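You operate a simulated robot arm through the tools that you are given. There is no shell and no other tool. Be economical: measure what you need, move in short steps, check, and stop when the job is done.

You run a simulated robot arm. Do the job below in one go: nothing can be reset, and whatever is moved stays where it is left.

## Task
Press the black housing's end cap home and pump it down into the green band.
Fine: open the green valve before pressing, shut it before pumping; it stays shut.
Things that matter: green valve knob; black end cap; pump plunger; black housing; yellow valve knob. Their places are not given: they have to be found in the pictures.

Only the result counts: the job must be done as asked and must still hold three seconds after the hand-in. Knocking over, shifting, dropping, spilling or breaking anything else fails it. A push-on lid holds only when it is set on centred and level and pressed home; a screw cap is set on level and turned clockwise until tight.

## Robot
A 5-joint arm with a two-finger parallel gripper, fixed in place. Base frame: the origin is at the foot of the arm, x ahead of it, y to its left, z up; the work surface is at about z = 3. Lengths are in cm, angles in rad, forces in N, time in s.
With the tool pointing down near the work surface it reaches from about 24 to 68 cm from the base axis. Its first joint turns from -1.152 to 1.152 rad. The tool tilts only in the upright plane through the base axis and itself; it spins freely about its own axis. Payload 2.9 kg.
The TCP is the grasp point between the finger pads, 3 cm short of the fingertips. In the tool frame z runs along the fingers and y along their closing line. The gripper opens to 11 cm. The fingers are 2 cm wide and 1 cm thick; the gripper's body (4.8 by 11.2 cm) begins 5.5 cm behind the TCP.
Orientation is that of the tool frame in the base frame, as [roll, pitch, yaw] about the fixed x, y, z axes, in that order (R = Rz(yaw) Ry(pitch) Rx(roll)). With the fingers straight down and closing along the base's y, the tool's x points along the base's -x, its y along +y and its z along -z.

## Interface
- The arm moves only by the tool apply_moves. Its argument "moves" is a list of rows, each a list of 7 numbers: the shift along the tool's x, y, z in mm, then the turn, a rotation vector about the tool's x, y, z in rad, then the gripper command, from -1 (shut) to 1 (fully open), values between in proportion. In form: [[x, y, z, ax, ay, az, hand], ...]. A call has 1 to 8 rows; each row shifts and turns the commanded pose from where the row before left it, along the tool's axes as they then stand. Each row takes 0.2 s and may step no farther than 5 cm and 0.15 rad from the row before; otherwise, or with a gripper value out of range, the whole call is refused. A pose out of reach is approached as far as the arm can. The call stops where the force on the tool passes 40 N (or 10 N more than at its start, if that is more) or the arm is blocked; 0.2 s more then pass. Each finger travels about 10.8 cm/s and halts on what it meets, pressing with about 32 N; the grip force reading is that of the motor and also rises with nothing between the fingers. The clock runs only during rows and for 0.2 s after the last one: add rows that do not move to give the fingers time. It gives the time, the measured TCP pose, the force on the tool (base axes), the opening and the grip force at its end, in the units of the frame above (readings bear some noise).
- Cameras (640 x 400 px; columns grow to the right, rows downward): "scene" is fixed at [1.33, -44.01, 60.36]; the picture's right is [0.92, -0.39, 0.00], its down [-0.23, -0.56, -0.80] and it looks along [0.31, 0.74, -0.60] (base axes); focal length 311 px, centre (320, 200). "wrist" rides on the gripper at [-3.6, 0, -5.7] in the tool frame; the picture's right is [0.00, -1.00, 0.00], its down [0.97, 0.00, -0.24] and it looks along [0.24, 0.00, 0.97] (tool axes); focal length 218 px, centre (320, 200).
- snapshot(camera): a new picture of that camera. The clock stands still meanwhile.
- point_at(camera, pixels): there is no depth. For up to 12 entries [column, row, z] of the newest picture of that camera ("zoom" is the newest enlarged one), the place [x, y] in the base frame at which the ray of that pixel passes the height z, good to about 0.2 cm. The clock stands still meanwhile.
- zoom(camera, box): a new picture of the part [left, top, right, bottom] of that camera's present view, enlarged. The clock stands still meanwhile.
- job_done(): hands the job in; it is judged then, once.

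Keep the steps short. Do not move on a guess: measure, check each grasp and each placing, and mend mistakes. In all there are 80 turns and 38 pictures (those below and enlarged ones count). Leave the gripper open and the arm clear of the work at the hand-in unless told otherwise, and finish with a single line.

The tools are called after "Emit:" by a JSON object that holds its "name" and its "arguments". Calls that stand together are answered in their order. apply_moves: Moves the arm, as the interface text tells. Its arguments: {"type":"object","properties":{"moves":{"type":"array"}},"required":["moves"]} The other tools are called the same way: snapshot (camera) takes a picture; point_at (camera, pixels) gives the place at which the rays of pixels pass given heights; zoom (camera, box) takes an enlarged picture of a part of a camera's view; job_done () hands the job in.

At the start:

```text
t: 0.0
position: [31.02, 17.11, 37.76]
ee_rot: [-3.141, 0.0, -3.141]
contact_force: [1.0, -0.2, 0.1]
grip_width: 11.01
grip_force: 0.1
```

scene: 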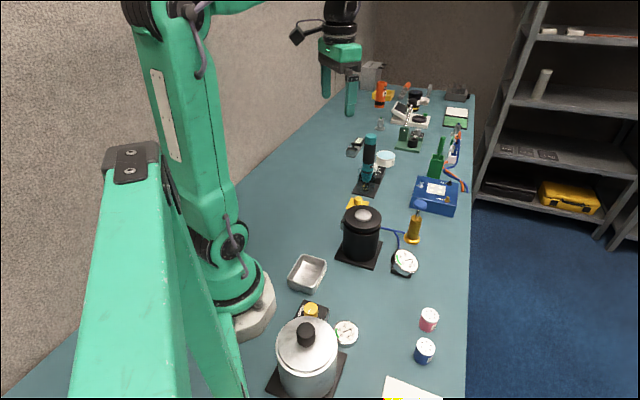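
wrist: 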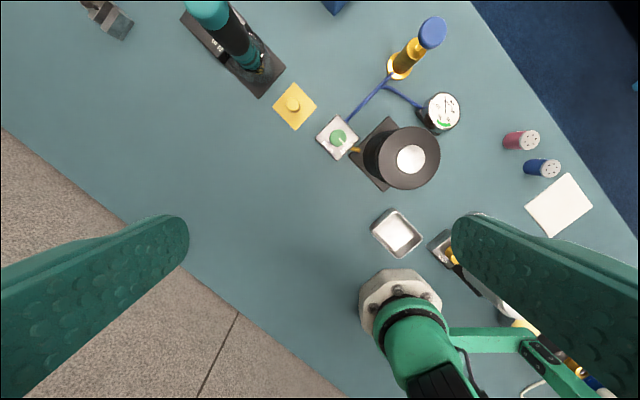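

The black housing is near scene (361,235), the pump near (415,225) and the gauge near (404,263). The green knob is at wrist (338,138) and the yellow knob at wrist (293,103). I'll zoom both views.

Emit:
{"name": "zoom", "arguments": {"camera": "scene", "box": [320, 180, 448, 280]}}

Emit:
{"name": "zoom", "arguments": {"camera": "wrist", "box": [260, 0, 500, 200]}}

```text
4.00 times, centred on (384, 230) of scene
```

zoom: 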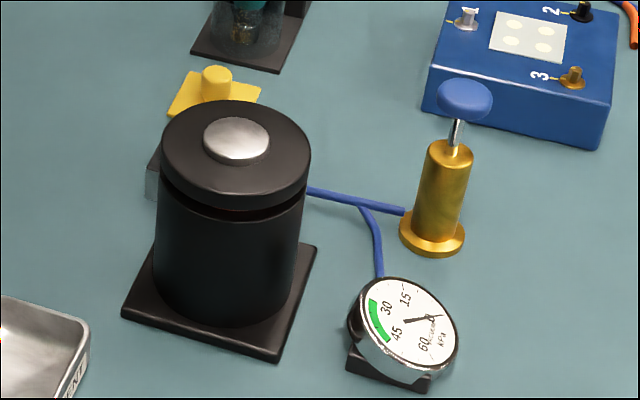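

```text
2.00 times, centred on (380, 100) of wrist
```

zoom: 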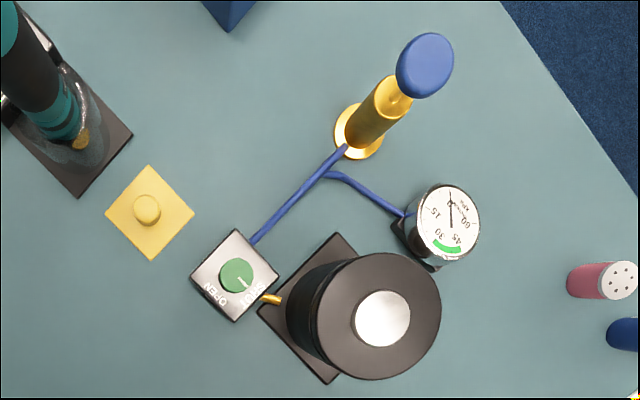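

I need positions, so I'll cast rays at several plausible heights from both views.

Emit:
{"name": "point_at", "arguments": {"camera": "wrist", "pixels": [[338, 138, 3], [338, 138, 7], [411, 159, 15], [411, 159, 20], [432, 32, 15], [432, 32, 20], [398, 66, 4], [293, 103, 6]]}}

Emit:
{"name": "point_at", "arguments": {"camera": "scene", "pixels": [[367, 215, 15], [367, 215, 20], [477, 204, 15], [413, 200, 15], [413, 200, 20], [406, 240, 4], [361, 243, 15]]}}

```text
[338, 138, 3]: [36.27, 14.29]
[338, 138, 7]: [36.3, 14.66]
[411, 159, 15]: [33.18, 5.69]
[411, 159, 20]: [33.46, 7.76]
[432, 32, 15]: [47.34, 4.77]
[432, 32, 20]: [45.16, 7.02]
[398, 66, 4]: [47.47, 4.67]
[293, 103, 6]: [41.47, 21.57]
```

```text
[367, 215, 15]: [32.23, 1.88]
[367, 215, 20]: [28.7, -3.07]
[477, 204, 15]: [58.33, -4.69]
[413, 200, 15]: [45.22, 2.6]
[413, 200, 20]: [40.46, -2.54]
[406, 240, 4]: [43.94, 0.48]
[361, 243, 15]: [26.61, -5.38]
```

The enlarged scene covers a wider area than I assumed, so I'll correct those pixels: cap boss (363,215), blue plunger handle (420,204), pump foot (428,239), yellow knob (374,200).

Emit:
{"name": "point_at", "arguments": {"camera": "scene", "pixels": [[362.7, 215, 9], [362.7, 215, 12], [362.7, 215, 15], [420, 204.5, 9], [420, 204.5, 12], [420, 204.5, 15], [428, 239, 3.5], [374, 199, 6]]}}

Emit:
{"name": "point_at", "arguments": {"camera": "wrist", "pixels": [[411.5, 159, 9], [411.5, 159, 12], [411.5, 159, 15], [432.5, 32.5, 9], [432.5, 32.5, 12], [432.5, 32.5, 15], [399, 66, 3.5], [293, 103, 6]]}}

```text
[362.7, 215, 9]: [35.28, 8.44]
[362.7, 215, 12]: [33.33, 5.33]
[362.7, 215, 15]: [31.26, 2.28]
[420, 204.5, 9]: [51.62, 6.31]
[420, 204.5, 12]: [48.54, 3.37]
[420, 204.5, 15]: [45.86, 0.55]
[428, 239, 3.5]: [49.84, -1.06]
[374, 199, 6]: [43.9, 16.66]
```

```text
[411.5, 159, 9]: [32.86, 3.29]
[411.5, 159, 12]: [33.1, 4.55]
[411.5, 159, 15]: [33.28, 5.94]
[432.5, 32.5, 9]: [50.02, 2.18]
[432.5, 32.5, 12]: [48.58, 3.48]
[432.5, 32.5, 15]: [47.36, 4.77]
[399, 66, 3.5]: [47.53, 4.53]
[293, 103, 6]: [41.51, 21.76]
```

The two views agree: cap boss at about (33.1, 4.7, 12.2), plunger handle at about (48.5, 3.4, 12). The green valve is near (36.3, 14.6). I'll go above it, staying at z = 24, to look closely.

Emit:
{"name": "apply_moves", "arguments": {"moves": [[-13, -6, 35, 0, 0, 0, 1], [-13, -6, 35, 0, 0, 0, 1], [-13, -6, 35, 0, 0, 0, 1], [-13, -6, 33, 0, 0, 0, 1], [0, 0, 0, 0, 0, 0, 1]]}}

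Emit:
{"name": "snapshot", "arguments": {"camera": "wrist"}}

```text
t: 1.2
position: [36.28, 14.74, 23.8]
ee_rot: [-3.141, 0.001, -3.141]
contact_force: [-0.3, -0.4, -1.1]
grip_width: 10.99
grip_force: 0.1
```

```text
33 pictures are left
```

wrist: 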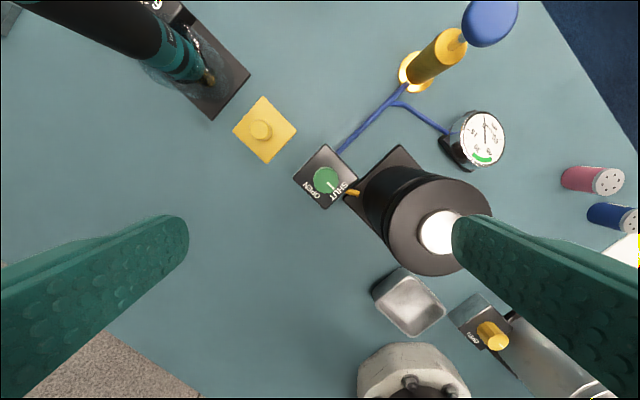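

Emit:
{"name": "zoom", "arguments": {"camera": "wrist", "box": [278, 130, 374, 220]}}

Emit:
{"name": "point_at", "arguments": {"camera": "wrist", "pixels": [[327, 180, 3], [327, 180, 5], [327, 180, 7], [438, 233, 12], [438, 233, 10], [489, 22, 12], [410, 72, 3], [260, 130, 5], [410, 300, 5]]}}

```text
4.44 times, centred on (326, 175) of wrist
```

zoom: 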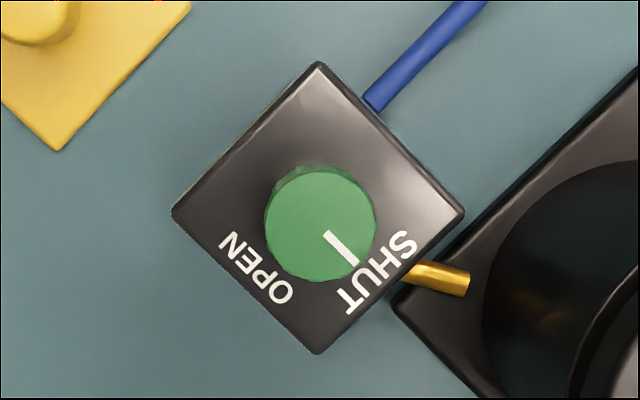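

```text
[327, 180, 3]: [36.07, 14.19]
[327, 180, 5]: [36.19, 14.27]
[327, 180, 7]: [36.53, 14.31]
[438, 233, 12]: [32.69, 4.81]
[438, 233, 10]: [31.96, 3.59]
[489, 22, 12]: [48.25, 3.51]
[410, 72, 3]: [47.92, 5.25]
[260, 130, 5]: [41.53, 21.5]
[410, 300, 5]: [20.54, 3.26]
```

The knob's white mark points to SHUT (lower right). OPEN is a quarter turn clockwise seen from above. I'll pre-turn the tool 1.12 rad so the sweep avoids the housing, come down to z of about 17, and look again.

Emit:
{"name": "apply_moves", "arguments": {"moves": [[0, -4, 8, 0, 0, 0.14, 1], [0, 0, 8, 0, 0, 0.14, 1], [0, 0, 8, 0, 0, 0.14, 1], [0, 0, 8, 0, 0, 0.14, 1], [0, 0, 9, 0, 0, 0.14, 1], [0, 0, 9, 0, 0, 0.14, 1], [0, 0, 9, 0, 0, 0.14, 1], [0, 0, 9, 0, 0, 0.14, 1]]}}

Emit:
{"name": "snapshot", "arguments": {"camera": "wrist"}}

Emit:
{"name": "snapshot", "arguments": {"camera": "scene"}}

```text
t: 3.0
position: [36.37, 14.45, 17.21]
ee_rot: [-3.14, 0.0, 2.019]
contact_force: [0.5, 0.7, -0.4]
grip_width: 11.0
grip_force: 0.0
```

```text
31 pictures are left
```

wrist: 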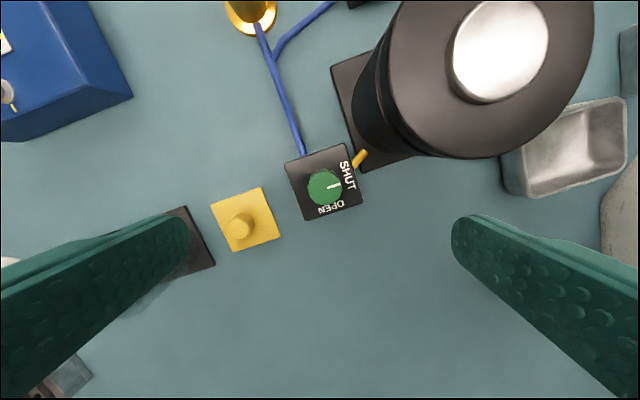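

```text
30 pictures are left
```

scene: 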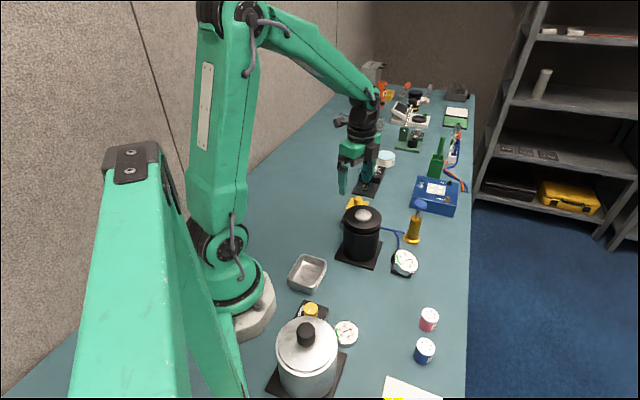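

Knob centre now at wrist (325,187). I'll triangulate its height from this new viewpoint.

Emit:
{"name": "point_at", "arguments": {"camera": "wrist", "pixels": [[325, 187, 3], [325, 187, 5], [325, 187, 7], [323, 181, 3], [323, 181, 4], [500, 50, 12], [500, 50, 11], [342, 187, 5], [307, 187, 5]]}}

Emit:
{"name": "zoom", "arguments": {"camera": "wrist", "box": [280, 140, 376, 230]}}

```text
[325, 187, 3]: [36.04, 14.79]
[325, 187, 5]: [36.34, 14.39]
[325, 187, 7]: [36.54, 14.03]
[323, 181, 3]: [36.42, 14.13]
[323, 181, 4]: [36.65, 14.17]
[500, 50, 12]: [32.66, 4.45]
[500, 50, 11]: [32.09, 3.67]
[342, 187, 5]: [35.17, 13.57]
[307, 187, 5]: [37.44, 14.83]
```

```text
4.44 times, centred on (328, 185) of wrist
```

zoom: 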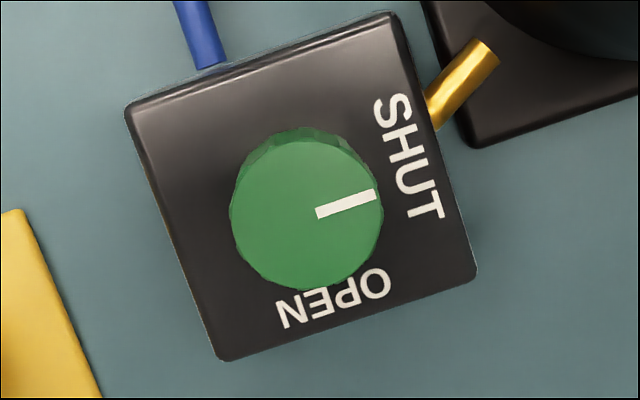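

Knob at about (36.25, 14.35), top near z 5.2, about 2.6 cm across. I'll narrow the fingers to about 5 cm and come down to TCP z of about 7.8, so the tips stay near 4.8.

Emit:
{"name": "apply_moves", "arguments": {"moves": [[0, -1, 20, 0, 0, 0, -0.1], [0, 0, 25, 0, 0, 0, -0.1], [0, 0, 20, 0, 0, 0, -0.1], [0, 0, 15, 0, 0, 0, -0.1], [0, 0, 10, 0, 0, 0, -0.1], [0, 0, 4, 0, 0, 0, -0.1]]}}

Emit:
{"name": "snapshot", "arguments": {"camera": "wrist"}}

```text
t: 4.4
position: [36.18, 14.45, 7.66]
ee_rot: [3.141, 0.002, 2.021]
contact_force: [0.3, 0.7, -0.3]
grip_width: 4.97
grip_force: 0.2
```

```text
28 pictures are left
```

wrist: 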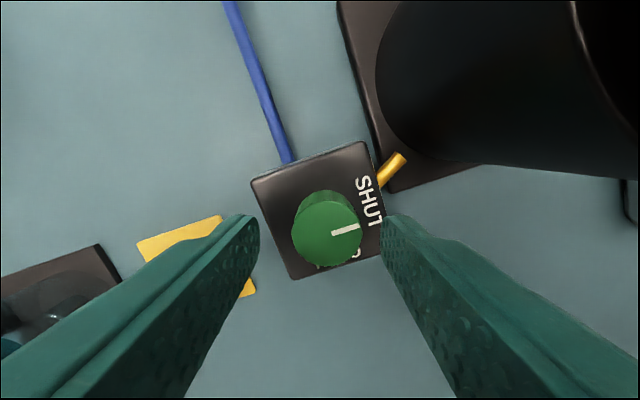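

The knob centre sits about 0.25 cm toward the right finger. I'll shift the tool, descend 4 mm, then close on the knob.

Emit:
{"name": "apply_moves", "arguments": {"moves": [[0, -2.5, 2, 0, 0, 0, -0.1], [0, 0, 2, 0, 0, 0, -0.1], [0, 0, 0, 0, 0, 0, -0.1]]}}

Emit:
{"name": "zoom", "arguments": {"camera": "wrist", "box": [240, 140, 400, 300]}}

```text
t: 5.2
position: [35.87, 14.17, 7.22]
ee_rot: [3.141, 0.0, 2.022]
contact_force: [-0.4, -0.1, -0.7]
grip_width: 4.93
grip_force: 0.0
```

```text
2.50 times, centred on (320, 220) of wrist
```

zoom: 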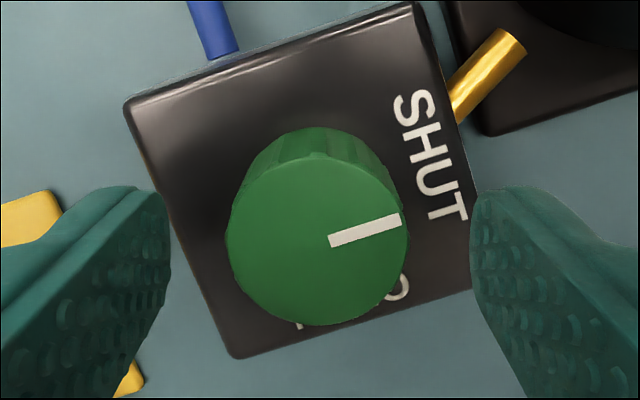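

The knob is centred between the fingers (zoom (318,240)). I'll close and hold.

Emit:
{"name": "apply_moves", "arguments": {"moves": [[0, 0, 0, 0, 0, 0, -0.5], [0, 0, 0, 0, 0, 0, -1], [0, 0, 0, 0, 0, 0, -1]]}}

```text
t: 6.0
position: [35.86, 14.25, 7.4]
ee_rot: [3.141, 0.0, 2.02]
contact_force: [3.7, 1.4, -2.3]
grip_width: 2.73
grip_force: 45.0
```

Gripped at 2.73 cm, with a slight side force along +y of the tool. I'll ease 1 mm that way and turn clockwise (positive about tool z) in steps.

Emit:
{"name": "apply_moves", "arguments": {"moves": [[0, 1.5, 0, 0, 0, 0.05, -1], [0, 0, 0, 0, 0, 0.12, -1], [0, 0, 0, 0, 0, 0.15, -1], [0, 0, 0, 0, 0, 0.15, -1], [0, 0, 0, 0, 0, 0.15, -1], [0, 0, 0, 0, 0, 0.15, -1]]}}

Emit:
{"name": "zoom", "arguments": {"camera": "wrist", "box": [240, 140, 400, 300]}}

```text
t: 7.4
position: [36.14, 14.35, 7.37]
ee_rot: [3.141, -0.001, 1.249]
contact_force: [-2.2, -13.2, 4.5]
grip_width: 2.72
grip_force: 45.1
```

```text
2.50 times, centred on (320, 220) of wrist
```

zoom: 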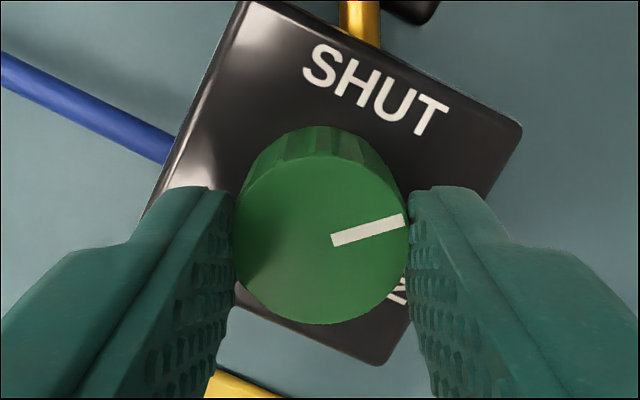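

The knob turns with the tool (0.77 rad so far). There is a 13 N side load along −y, so I'll ease the tool that way slightly and finish the quarter turn.

Emit:
{"name": "apply_moves", "arguments": {"moves": [[-1.5, 0.5, 0, 0, 0, 0.1, -1], [0, 0, 0, 0, 0, 0.15, -1], [0, 0, 0, 0, 0, 0.15, -1], [0, 0, 0, 0, 0, 0.15, -1], [0, 0, 0, 0, 0, 0.15, -1], [0, 0, 0, 0, 0, 0.1, -1]]}}

Emit:
{"name": "zoom", "arguments": {"camera": "wrist", "box": [240, 140, 400, 300]}}

```text
t: 8.8
position: [36.23, 14.21, 7.28]
ee_rot: [3.141, -0.001, 0.507]
contact_force: [0.0, 2.7, -1.7]
grip_width: 2.69
grip_force: 45.6
out of reach, approached as far as the arm can: row 6
stopped in row 6: the force on the tool passed its limit (the readings are from after the stop); the commanded pose is now the measured one
```

```text
2.50 times, centred on (320, 220) of wrist
```

zoom: 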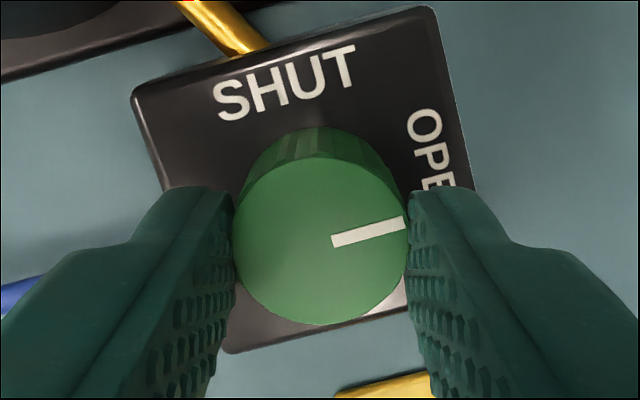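

The mark now points to OPEN, perpendicular to that edge, and the turn ended at a stop. I'll release and rise straight up.

Emit:
{"name": "apply_moves", "arguments": {"moves": [[0, 0, 0, 0, 0, 0, -0.3], [0, 0, 0, 0, 0, 0, -0.1], [0, 0, 0, 0, 0, 0, -0.1], [0, 0, -25, 0, 0, 0, -0.1], [0, 0, -40, 0, 0, 0, -0.1], [0, 0, -45, 0, 0, 0, -0.1], [0, 0, 0, 0, 0, 0, -0.1]]}}

Emit:
{"name": "snapshot", "arguments": {"camera": "wrist"}}

```text
t: 10.4
position: [36.33, 14.22, 18.43]
ee_rot: [-3.141, -0.002, 0.509]
contact_force: [0.4, 0.0, -0.1]
grip_width: 4.96
grip_force: 0.0
```

```text
24 pictures are left
```

wrist: 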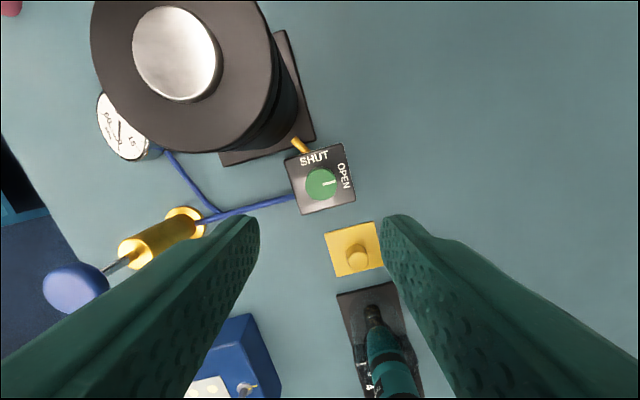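

Valve is at OPEN. Next I'll move over the cap at about (32.9, 4.75), with z up to 22, shutting the fingers on the way, to inspect it.

Emit:
{"name": "apply_moves", "arguments": {"moves": [[0, 0, -35, 0, 0, 0, -0.1], [-25, 22, 0, 0, 0, 0, -0.5], [-25, 22, 0, 0, 0, 0, -1], [-26, 22, 0, 0, 0, 0, -1], [0, 0, 0, 0, 0, 0, -1]]}}

Emit:
{"name": "snapshot", "arguments": {"camera": "wrist"}}

Emit:
{"name": "zoom", "arguments": {"camera": "scene", "box": [320, 180, 448, 280]}}

```text
t: 11.6
position: [32.8, 4.62, 21.72]
ee_rot: [-3.141, -0.002, 0.508]
contact_force: [-0.1, 0.3, -0.5]
grip_width: 0.01
grip_force: 32.2
```

```text
23 pictures are left
```

wrist: 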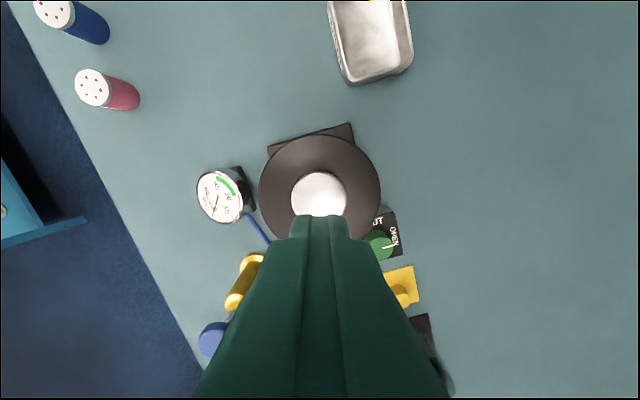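

```text
4.00 times, centred on (384, 230) of scene
```

zoom: 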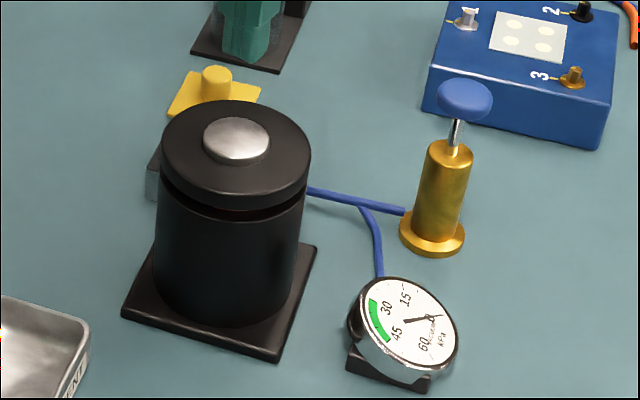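

The cap sits evenly on the housing, unpressed, with a thin gap. I'll check its centre from this near-vertical view, boss at wrist (319,194) and disc at (320,193).

Emit:
{"name": "point_at", "arguments": {"camera": "wrist", "pixels": [[319, 195, 11], [319, 195, 12], [319, 195, 13], [320, 193, 11.5], [259, 193, 11.5], [381, 193, 11.5], [210, 340, 12]]}}

Emit:
{"name": "point_at", "arguments": {"camera": "scene", "pixels": [[362.7, 215, 11], [362.7, 215, 12], [362.7, 215, 13]]}}

```text
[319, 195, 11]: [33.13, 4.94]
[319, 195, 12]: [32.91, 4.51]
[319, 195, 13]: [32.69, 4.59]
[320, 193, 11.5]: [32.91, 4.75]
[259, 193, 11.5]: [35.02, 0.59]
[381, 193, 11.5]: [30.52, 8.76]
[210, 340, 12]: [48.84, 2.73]
```

```text
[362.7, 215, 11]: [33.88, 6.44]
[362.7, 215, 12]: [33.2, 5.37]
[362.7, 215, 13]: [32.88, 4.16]
```

Cap centre is about (32.9, 4.7), top near z 12.4. The closed fingertips are at 18.7. I'll shift 1 mm and descend to just above the boss, then press in small steps.

Emit:
{"name": "apply_moves", "arguments": {"moves": [[1.3, -0.4, 25, 0, 0, 0, -1], [0, 0, 20, 0, 0, 0, -1], [0, 0, 10, 0, 0, 0, -1], [0, 0, 3, 0, 0, 0, -1], [0, 0, 3, 0, 0, 0, -1], [0, 0, 3, 0, 0, 0, -1]]}}

```text
t: 13.0
position: [32.93, 4.86, 15.51]
ee_rot: [3.14, -0.004, 0.508]
contact_force: [0.0, -3.6, 5.3]
grip_width: 0.0
grip_force: 31.8
```

Light contact (5 N) at tip z of about 12.5. I'll press on in 2 mm steps.

Emit:
{"name": "apply_moves", "arguments": {"moves": [[0, 0, 2, 0, 0, 0, -1], [0, 0, 2, 0, 0, 0, -1], [0, 0, 2, 0, 0, 0, -1], [0, 0, 2, 0, 0, 0, -1]]}}

Emit:
{"name": "zoom", "arguments": {"camera": "scene", "box": [320, 180, 448, 280]}}

```text
t: 14.0
position: [32.85, 4.84, 14.91]
ee_rot: [3.14, -0.004, 0.507]
contact_force: [-0.2, -0.3, 22.8]
grip_width: 0.0
grip_force: 31.5
```

```text
4.00 times, centred on (384, 230) of scene
```

zoom: 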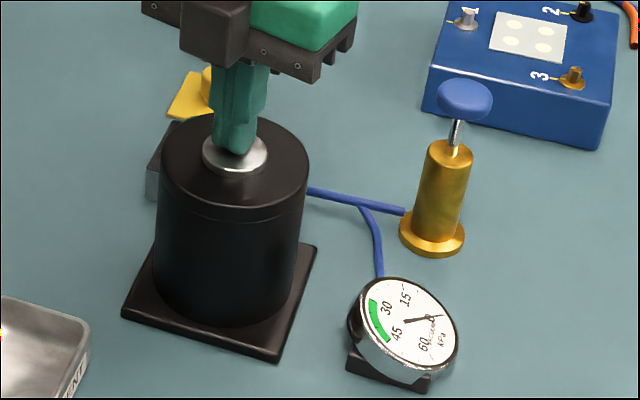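

The gap is closed. I'll push further until the force climbs, to be sure it's home.

Emit:
{"name": "apply_moves", "arguments": {"moves": [[0, 0, 2, 0, 0, 0, -1], [0, 0, 2, 0, 0, 0, -1], [0, 0, 2, 0, 0, 0, -1], [0, 0, 0, 0, 0, 0, -1]]}}

```text
t: 14.3
position: [32.77, 4.95, 14.83]
ee_rot: [3.139, -0.003, 0.507]
contact_force: [-1.2, 0.9, 4.5]
grip_width: 0.0
grip_force: 31.8
stopped in row 1: the force on the tool passed its limit (the readings are from after the stop); the commanded pose is now the measured one
```

Force rose past 40 N with no more travel, so the cap is home. I'll rise, return above the green valve at the same yaw with fingers opened to 5 cm, and check.

Emit:
{"name": "apply_moves", "arguments": {"moves": [[0, 0, -30, 0, 0, 0, -1], [0, 0, -40, 0, 0, 0, -1], [25, -21, 0, 0, 0, 0, -1], [25, -21, 0, 0, 0, 0, -0.5], [26.3, -21.6, 0, 0, 0, 0, -0.1], [0, 0, 25, 0, 0, 0, -0.1], [0, 0, 0, 0, 0, 0, -0.1]]}}

Emit:
{"name": "snapshot", "arguments": {"camera": "wrist"}}

Emit:
{"name": "zoom", "arguments": {"camera": "scene", "box": [320, 180, 448, 280]}}

```text
t: 15.9
position: [36.48, 14.1, 19.26]
ee_rot: [3.141, -0.005, 0.509]
contact_force: [-0.2, 0.4, -0.3]
grip_width: 4.96
grip_force: 0.0
```

```text
20 pictures are left
```

wrist: 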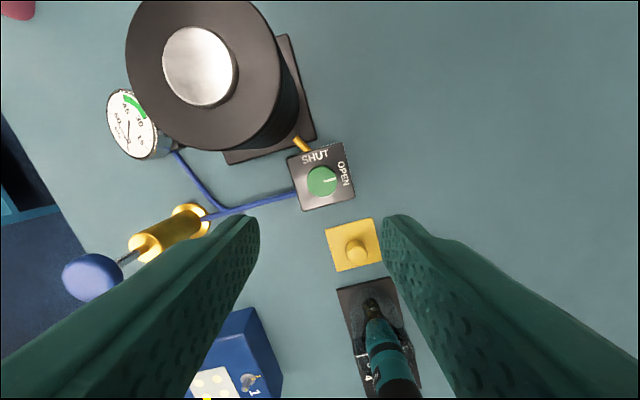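

```text
4.00 times, centred on (384, 230) of scene
```

zoom: 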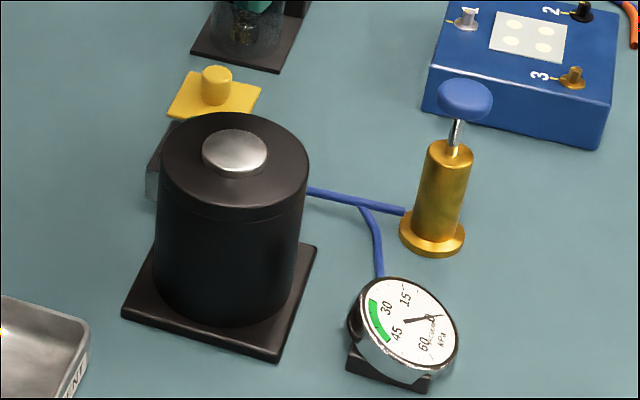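

The cap is home and level. I'll go down on the green knob again at (36.3, 14.2, 7.3) and grip it.

Emit:
{"name": "apply_moves", "arguments": {"moves": [[-1, -1.7, 35, 0, 0, 0, -0.1], [0, 0, 35, 0, 0, 0, -0.1], [0, 0, 30, 0, 0, 0, -0.1], [0, 0, 14, 0, 0, 0, -0.1], [0, 0, 5, 0, 0, 0, -0.1], [0, 0, 0, 0, 0, 0, -0.1]]}}

Emit:
{"name": "zoom", "arguments": {"camera": "wrist", "box": [240, 140, 400, 300]}}

```text
t: 17.3
position: [36.27, 14.33, 7.49]
ee_rot: [-3.142, -0.003, 0.509]
contact_force: [0.6, 0.4, -0.5]
grip_width: 4.95
grip_force: 0.0
```

```text
2.50 times, centred on (320, 220) of wrist
```

zoom: 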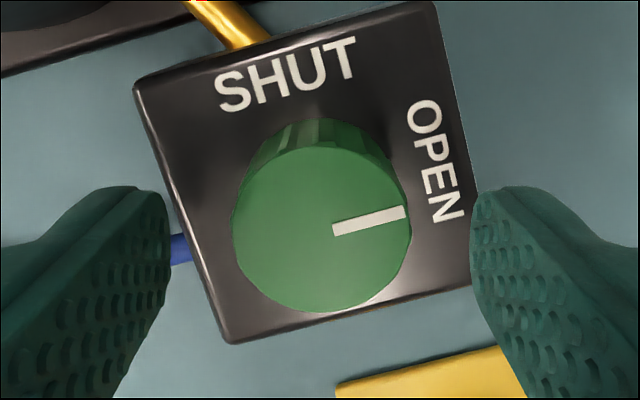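

Well centred. I'll close, then turn counter-clockwise.

Emit:
{"name": "apply_moves", "arguments": {"moves": [[-1, 0, 1, 0, 0, 0, -0.5], [0, 0, 0, 0, 0, 0, -1], [0, 0, 0, 0, 0, 0, -1], [0, 0, 0, 0, 0, -0.15, -1], [0, 0, 0, 0, 0, -0.15, -1], [0, 0, 0, 0, 0, -0.15, -1], [0, 0, 0, 0, 0, -0.15, -1], [0, 0, 0, 0, 0, -0.15, -1]]}}

```text
t: 18.9
position: [36.17, 14.42, 7.43]
ee_rot: [3.138, -0.004, 1.053]
contact_force: [-2.8, 1.9, 2.0]
grip_width: 2.68
grip_force: 44.9
stopped in row 7: the force on the tool passed its limit (the readings are from after the stop); the commanded pose is now the measured one
```

It stopped on a force limit partway (0.54 rad) and the load has since relaxed. I'll continue in smaller steps.

Emit:
{"name": "apply_moves", "arguments": {"moves": [[0, 0, 0, 0, 0, -0.08, -1], [0, 0, 0, 0, 0, -0.1, -1], [0, 0, 0, 0, 0, -0.1, -1], [0, 0, 0, 0, 0, -0.1, -1], [0, 0, 0, 0, 0, -0.1, -1], [0, 0, 0, 0, 0, -0.1, -1]]}}

Emit:
{"name": "zoom", "arguments": {"camera": "wrist", "box": [240, 140, 400, 300]}}

```text
t: 20.3
position: [36.0, 14.49, 7.53]
ee_rot: [3.14, 0.0, 1.636]
contact_force: [-27.5, 14.4, 23.8]
grip_width: 2.69
grip_force: 44.8
```

```text
2.50 times, centred on (320, 220) of wrist
```

zoom: 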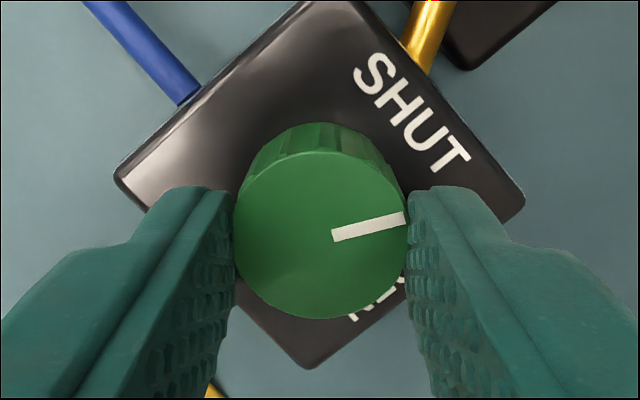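

A side load has built up (−27, 14, 24 N). I'll let go to relieve it, read the free pose, then re-grip.

Emit:
{"name": "apply_moves", "arguments": {"moves": [[0, 0, 0, 0, 0, 0, -0.3], [0, 0, 0, 0, 0, 0, -0.1], [0, 0, 0, 0, 0, 0, -0.1]]}}

Emit:
{"name": "zoom", "arguments": {"camera": "wrist", "box": [240, 140, 400, 300]}}

```text
t: 21.1
position: [36.26, 14.32, 7.38]
ee_rot: [3.137, -0.001, 1.632]
contact_force: [0.3, -0.3, -0.4]
grip_width: 4.93
grip_force: 0.1
```

```text
2.50 times, centred on (320, 220) of wrist
```

zoom: 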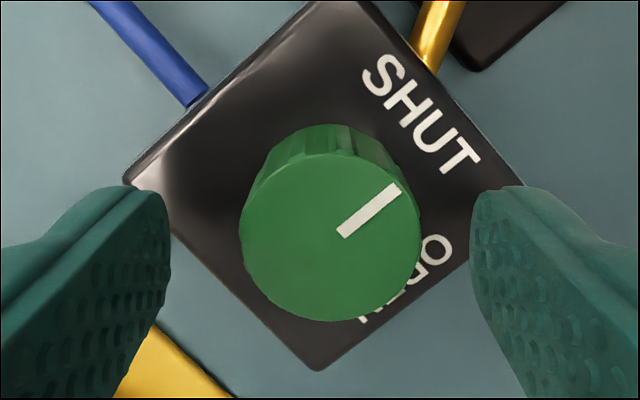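

On release the knob sprang on toward SHUT: the mark is now almost square to the SHUT edge. I'll shift 1.5 mm to centre, re-grip, and turn gently to the stop.

Emit:
{"name": "apply_moves", "arguments": {"moves": [[0, -1.5, 0, 0, 0, 0, -0.1], [0, 0, 0, 0, 0, 0, -0.5], [0, 0, 0, 0, 0, 0, -1], [0, 0, 0, 0, 0, 0, -1], [0, 0, 0, 0, 0, -0.06, -1], [0, 0, 0, 0, 0, -0.06, -1], [0, 0, 0, 0, 0, -0.06, -1]]}}

Emit:
{"name": "zoom", "arguments": {"camera": "wrist", "box": [240, 140, 400, 300]}}

```text
t: 22.7
position: [36.04, 14.37, 7.33]
ee_rot: [3.136, 0.0, 1.814]
contact_force: [-5.7, 0.2, 1.4]
grip_width: 2.78
grip_force: 44.7
```

```text
2.50 times, centred on (320, 220) of wrist
```

zoom: 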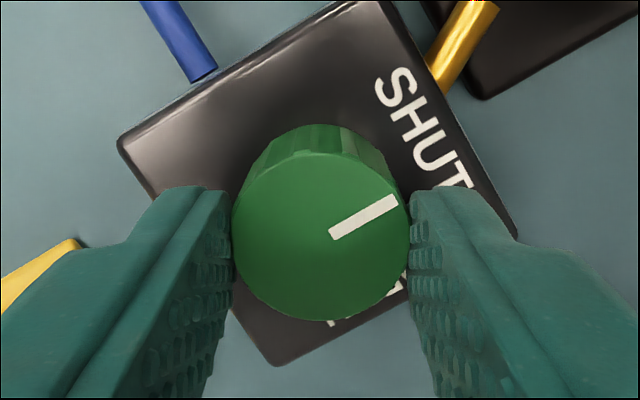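

The mark is now parallel to the box edge's normal, exactly the initial SHUT attitude. I'll release, rise and check.

Emit:
{"name": "apply_moves", "arguments": {"moves": [[0, 0, 0, 0, 0, 0, -0.3], [0, 0, 0, 0, 0, 0, -0.1], [0, 0, 0, 0, 0, 0, -0.1], [0, 0, -30, 0, 0, 0, -0.1], [0, 0, -45, 0, 0, 0, -0.1], [0, 0, -45, 0, 0, 0, -0.1], [0, 0, 0, 0, 0, 0, -0.5]]}}

Emit:
{"name": "zoom", "arguments": {"camera": "wrist", "box": [280, 140, 376, 230]}}

```text
t: 24.3
position: [36.05, 14.46, 19.62]
ee_rot: [3.137, 0.001, 1.81]
contact_force: [-0.3, -0.2, -0.3]
grip_width: 2.75
grip_force: 0.1
```

```text
4.44 times, centred on (328, 185) of wrist
```

zoom: 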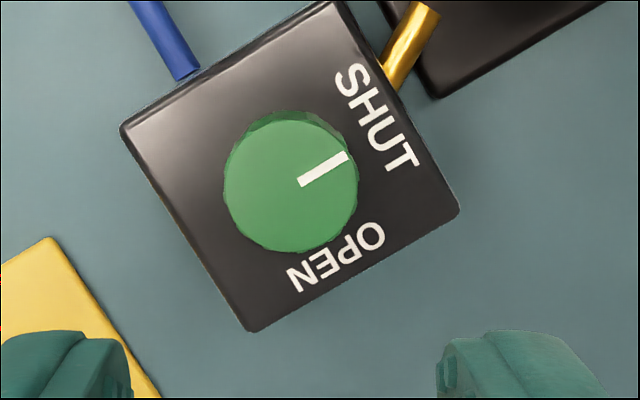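

Valve is SHUT. I'll go over the pump handle, estimated (48.5, 3.3, 12), with fingers closed, and look.

Emit:
{"name": "apply_moves", "arguments": {"moves": [[0, 0, -25, 0, 0, 0, -1], [-34, 23.5, 0, 0, 0, 0, -1], [-34, 23.5, 0, 0, 0, 0, -1], [-34, 23.5, 0, 0, 0, 0, -1], [-35, 23.5, 0, 0, 0, 0, -1], [0, 0, 0, 0, 0, 0, -1]]}}

Emit:
{"name": "snapshot", "arguments": {"camera": "wrist"}}

```text
t: 25.7
position: [48.35, 3.25, 21.87]
ee_rot: [3.136, 0.001, 1.813]
contact_force: [-0.7, -0.3, -0.8]
grip_width: 0.0
grip_force: 32.0
```

```text
13 pictures are left
```

wrist: 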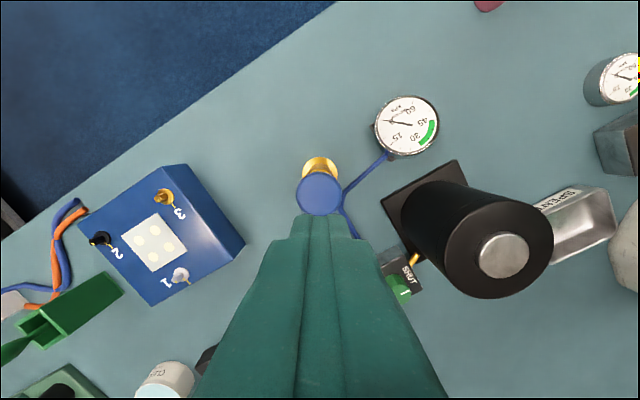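

Handle is at wrist (320,194), in front of the fingertips. I'll cast its ray at its height.

Emit:
{"name": "point_at", "arguments": {"camera": "wrist", "pixels": [[320, 194, 11], [320, 194, 12], [320, 194, 13], [297, 194, 12], [343, 194, 12], [319, 166, 3.5]]}}

Emit:
{"name": "point_at", "arguments": {"camera": "scene", "pixels": [[420, 204.5, 11], [420, 204.5, 12], [420, 204.5, 13]]}}

```text
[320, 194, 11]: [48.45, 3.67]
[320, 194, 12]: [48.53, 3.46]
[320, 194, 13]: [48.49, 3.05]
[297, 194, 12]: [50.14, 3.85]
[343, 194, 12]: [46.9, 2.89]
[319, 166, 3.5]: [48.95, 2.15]
```

```text
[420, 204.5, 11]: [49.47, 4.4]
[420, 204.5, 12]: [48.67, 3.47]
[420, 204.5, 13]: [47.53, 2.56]
```

Handle at (48.5, 3.4, about 12.1). I'll shift 2 mm, descend to just above it, then press 1 cm.

Emit:
{"name": "apply_moves", "arguments": {"moves": [[1.1, 1.8, 30, 0, 0, 0, -1], [0, 0, 25, 0, 0, 0, -1], [0, 0, 10, 0, 0, 0, -1], [0, 0, 5, 0, 0, 0, -1], [0, 0, 5, 0, 0, 0, -1]]}}

Emit:
{"name": "zoom", "arguments": {"camera": "scene", "box": [370, 180, 466, 280]}}

```text
t: 26.9
position: [48.58, 3.44, 14.41]
ee_rot: [3.138, 0.001, 1.811]
contact_force: [-2.1, 2.4, 4.5]
grip_width: 0.0
grip_force: 32.1
```

```text
4.00 times, centred on (418, 230) of scene
```

zoom: 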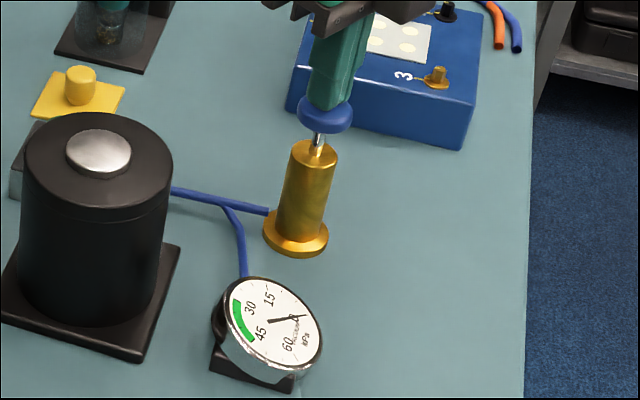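

Contact (5 N) and the plunger has gone down a few millimetres. I'll push to the bottom of the stroke in 4 mm steps.

Emit:
{"name": "apply_moves", "arguments": {"moves": [[0, 0, 4, 0, 0, 0, -1], [0, 0, 4, 0, 0, 0, -1], [0, 0, 4, 0, 0, 0, -1], [0, 0, 4, 0, 0, 0, -1]]}}

Emit:
{"name": "zoom", "arguments": {"camera": "scene", "box": [370, 180, 466, 280]}}

```text
t: 27.9
position: [48.67, 3.38, 12.78]
ee_rot: [3.137, 0.003, 1.812]
contact_force: [0.2, 0.8, 8.4]
grip_width: 0.0
grip_force: 32.5
```

```text
4.00 times, centred on (418, 230) of scene
```

zoom: 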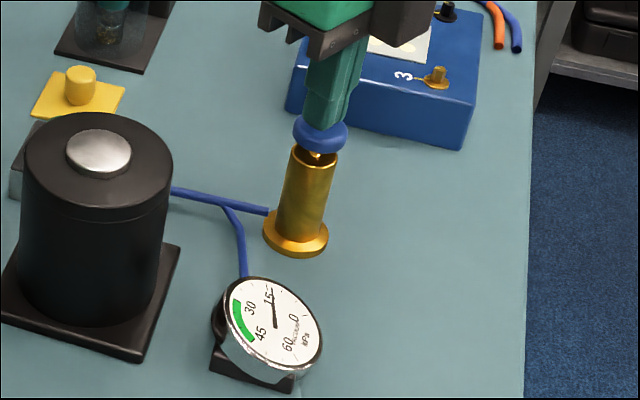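

Gauge rose to about 14. I'll lift 25 mm to let the plunger return, and check the gauge holds.

Emit:
{"name": "apply_moves", "arguments": {"moves": [[0, 0, -13, 0, 0, 0, -1], [0, 0, -14, 0, 0, 0, -1], [0, 0, 0, 0, 0, 0, -1], [0, 0, 0, 0, 0, 0, -1]]}}

Emit:
{"name": "zoom", "arguments": {"camera": "scene", "box": [370, 180, 466, 280]}}

```text
t: 28.9
position: [48.54, 3.41, 15.53]
ee_rot: [3.138, -0.001, 1.812]
contact_force: [0.0, -0.7, 0.3]
grip_width: 0.02
grip_force: 32.1
```

```text
4.00 times, centred on (418, 230) of scene
```

zoom: 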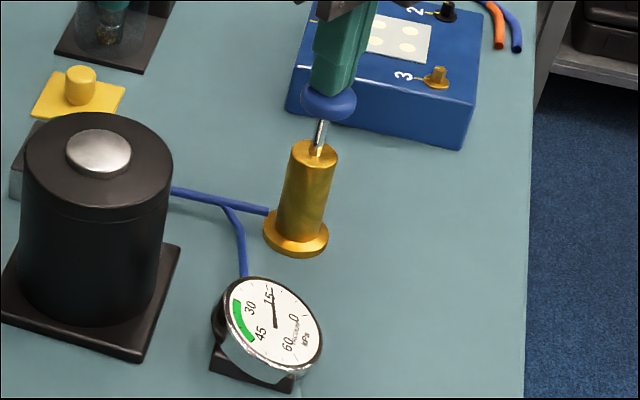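

It holds, and the plunger is back up. Second stroke, same depth, then lift and read.

Emit:
{"name": "apply_moves", "arguments": {"moves": [[0, 0, 9, 0, 0, 0, -1], [0, 0, 6, 0, 0, 0, -1], [0, 0, 6, 0, 0, 0, -1], [0, 0, 6, 0, 0, 0, -1], [0, 0, 0, 0, 0, 0, -1], [0, 0, -13, 0, 0, 0, -1], [0, 0, -14, 0, 0, 0, -1], [0, 0, 0, 0, 0, 0, -1]]}}

Emit:
{"name": "zoom", "arguments": {"camera": "scene", "box": [380, 240, 428, 280]}}

```text
t: 30.7
position: [48.59, 3.3, 15.38]
ee_rot: [3.139, 0.0, 1.811]
contact_force: [0.5, -1.8, 2.5]
grip_width: 0.0
grip_force: 31.9
```

```text
10.00 times, centred on (404, 260) of scene
```

zoom: 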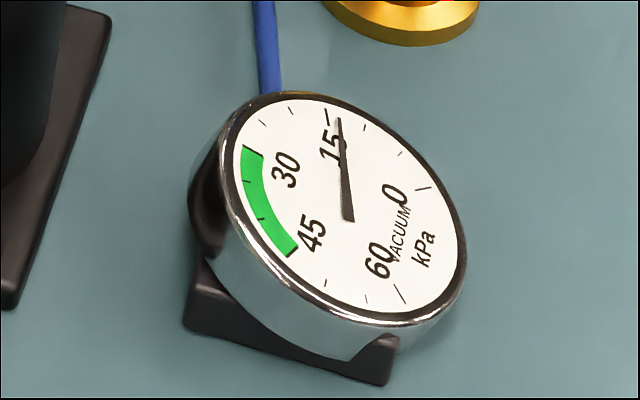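

Still about 14: the second stroke didn't count, perhaps not a full return or full depth (2.5 N still on the tool). I'll lift 8 mm more, wait, then stroke slowly down and stop at the bottom to read.

Emit:
{"name": "apply_moves", "arguments": {"moves": [[0, 0, -8, 0, 0, 0, -1], [0, 0, 0, 0, 0, 0, -1], [0, 0, 14, 0, 0, 0, -1], [0, 0, 6, 0, 0, 0, -1], [0, 0, 6, 0, 0, 0, -1], [0, 0, 5, 0, 0, 0, -1], [0, 0, 4, 0, 0, 0, -1], [0, 0, 0, 0, 0, 0, -1]]}}

Emit:
{"name": "zoom", "arguments": {"camera": "scene", "box": [370, 180, 466, 280]}}

```text
t: 32.5
position: [48.63, 3.55, 12.89]
ee_rot: [3.135, 0.001, 1.812]
contact_force: [1.6, -1.9, 8.5]
grip_width: 0.01
grip_force: 31.9
```

```text
4.00 times, centred on (418, 230) of scene
```

zoom: 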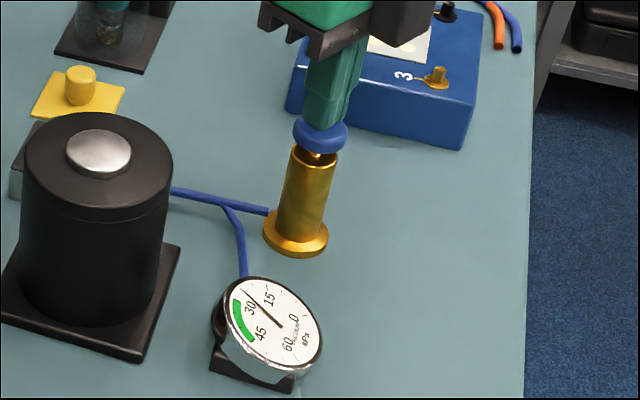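

Gauge is now about 27, so a full return above z 16 is needed each time. One more stroke should give about 40, inside the 30–45 band. I'll repeat the same stroke, then lift and read.

Emit:
{"name": "apply_moves", "arguments": {"moves": [[0, 0, -18, 0, 0, 0, -1], [0, 0, -17, 0, 0, 0, -1], [0, 0, 0, 0, 0, 0, -1], [0, 0, 14, 0, 0, 0, -1], [0, 0, 6, 0, 0, 0, -1], [0, 0, 6, 0, 0, 0, -1], [0, 0, 5, 0, 0, 0, -1], [0, 0, 4, 0, 0, 0, -1]]}}

Emit:
{"name": "zoom", "arguments": {"camera": "scene", "box": [380, 240, 428, 280]}}

```text
t: 34.3
position: [48.67, 3.43, 12.75]
ee_rot: [3.137, 0.003, 1.813]
contact_force: [-0.5, 0.0, 8.2]
grip_width: 0.0
grip_force: 31.9
```

```text
10.00 times, centred on (404, 260) of scene
```

zoom: 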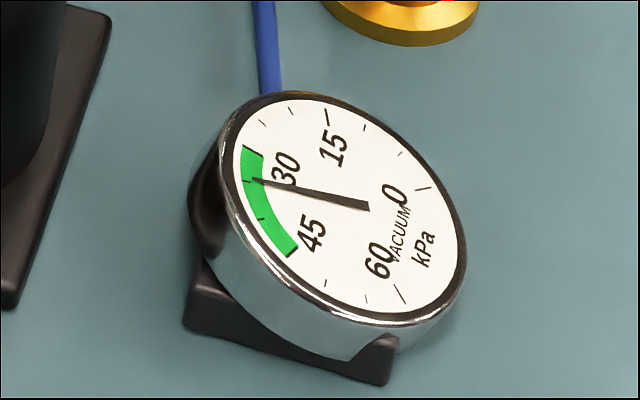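

The needle is inside the green band, at about 35. I'll lift clear, open the gripper, and wait to see that it holds.

Emit:
{"name": "apply_moves", "arguments": {"moves": [[0, 0, -20, 0, 0, 0, -1], [0, 0, -45, 0, 0, 0, -1], [0, 0, -50, 0, 0, 0, -1], [0, 0, -40, 0, 0, 0, 0], [0, 0, 0, 0, 0, 0, 1], [0, 0, 0, 0, 0, 0, 1], [0, 0, 0, 0, 0, 0, 1], [0, 0, 0, 0, 0, 0, 1]]}}

Emit:
{"name": "apply_moves", "arguments": {"moves": [[0, 0, 0, 0, 0, 0, 1], [0, 0, 0, 0, 0, 0, 1], [0, 0, 0, 0, 0, 0, 1], [0, 0, 0, 0, 0, 0, 1], [0, 0, 0, 0, 0, 0, 1], [0, 0, 0, 0, 0, 0, 1], [0, 0, 0, 0, 0, 0, 1], [0, 0, 0, 0, 0, 0, 1]]}}

Emit:
{"name": "zoom", "arguments": {"camera": "scene", "box": [380, 240, 428, 280]}}

Emit:
{"name": "snapshot", "arguments": {"camera": "wrist"}}

```text
t: 36.1
position: [48.39, 3.29, 28.3]
ee_rot: [3.136, 0.001, 1.811]
contact_force: [-0.4, 1.0, 0.3]
grip_width: 11.01
grip_force: 0.0
```

```text
t: 37.9
position: [48.42, 3.22, 28.12]
ee_rot: [3.136, 0.003, 1.812]
contact_force: [0.5, 0.5, 0.0]
grip_width: 10.99
grip_force: 0.0
```

```text
10.00 times, centred on (404, 260) of scene
```

zoom: 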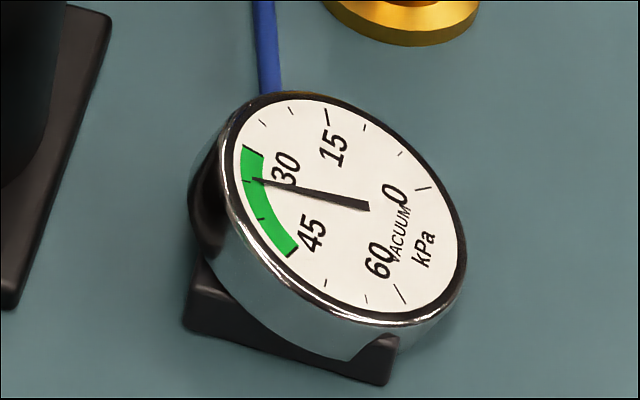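

```text
5 pictures are left
```

wrist: 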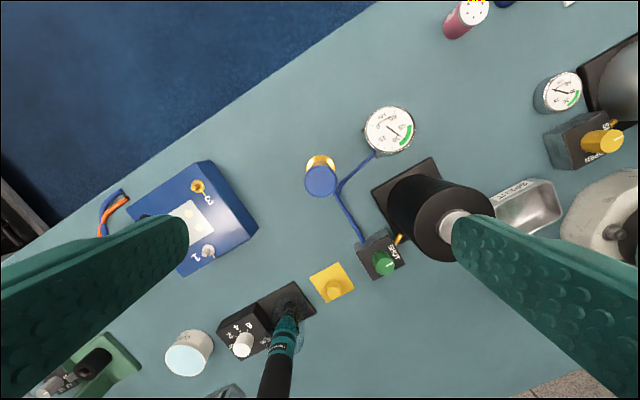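

The needle has held steady inside the green band for over 3 s. The cap is home, the green valve is shut, and the arm is clear with the gripper open. I'm handing in.

Emit:
{"name": "job_done", "arguments": {}}

```text
The job is handed in.
```

The black end cap is pressed home, the green valve was opened for pressing and is shut again, and the gauge holds at about 35 kPa, inside the green band.
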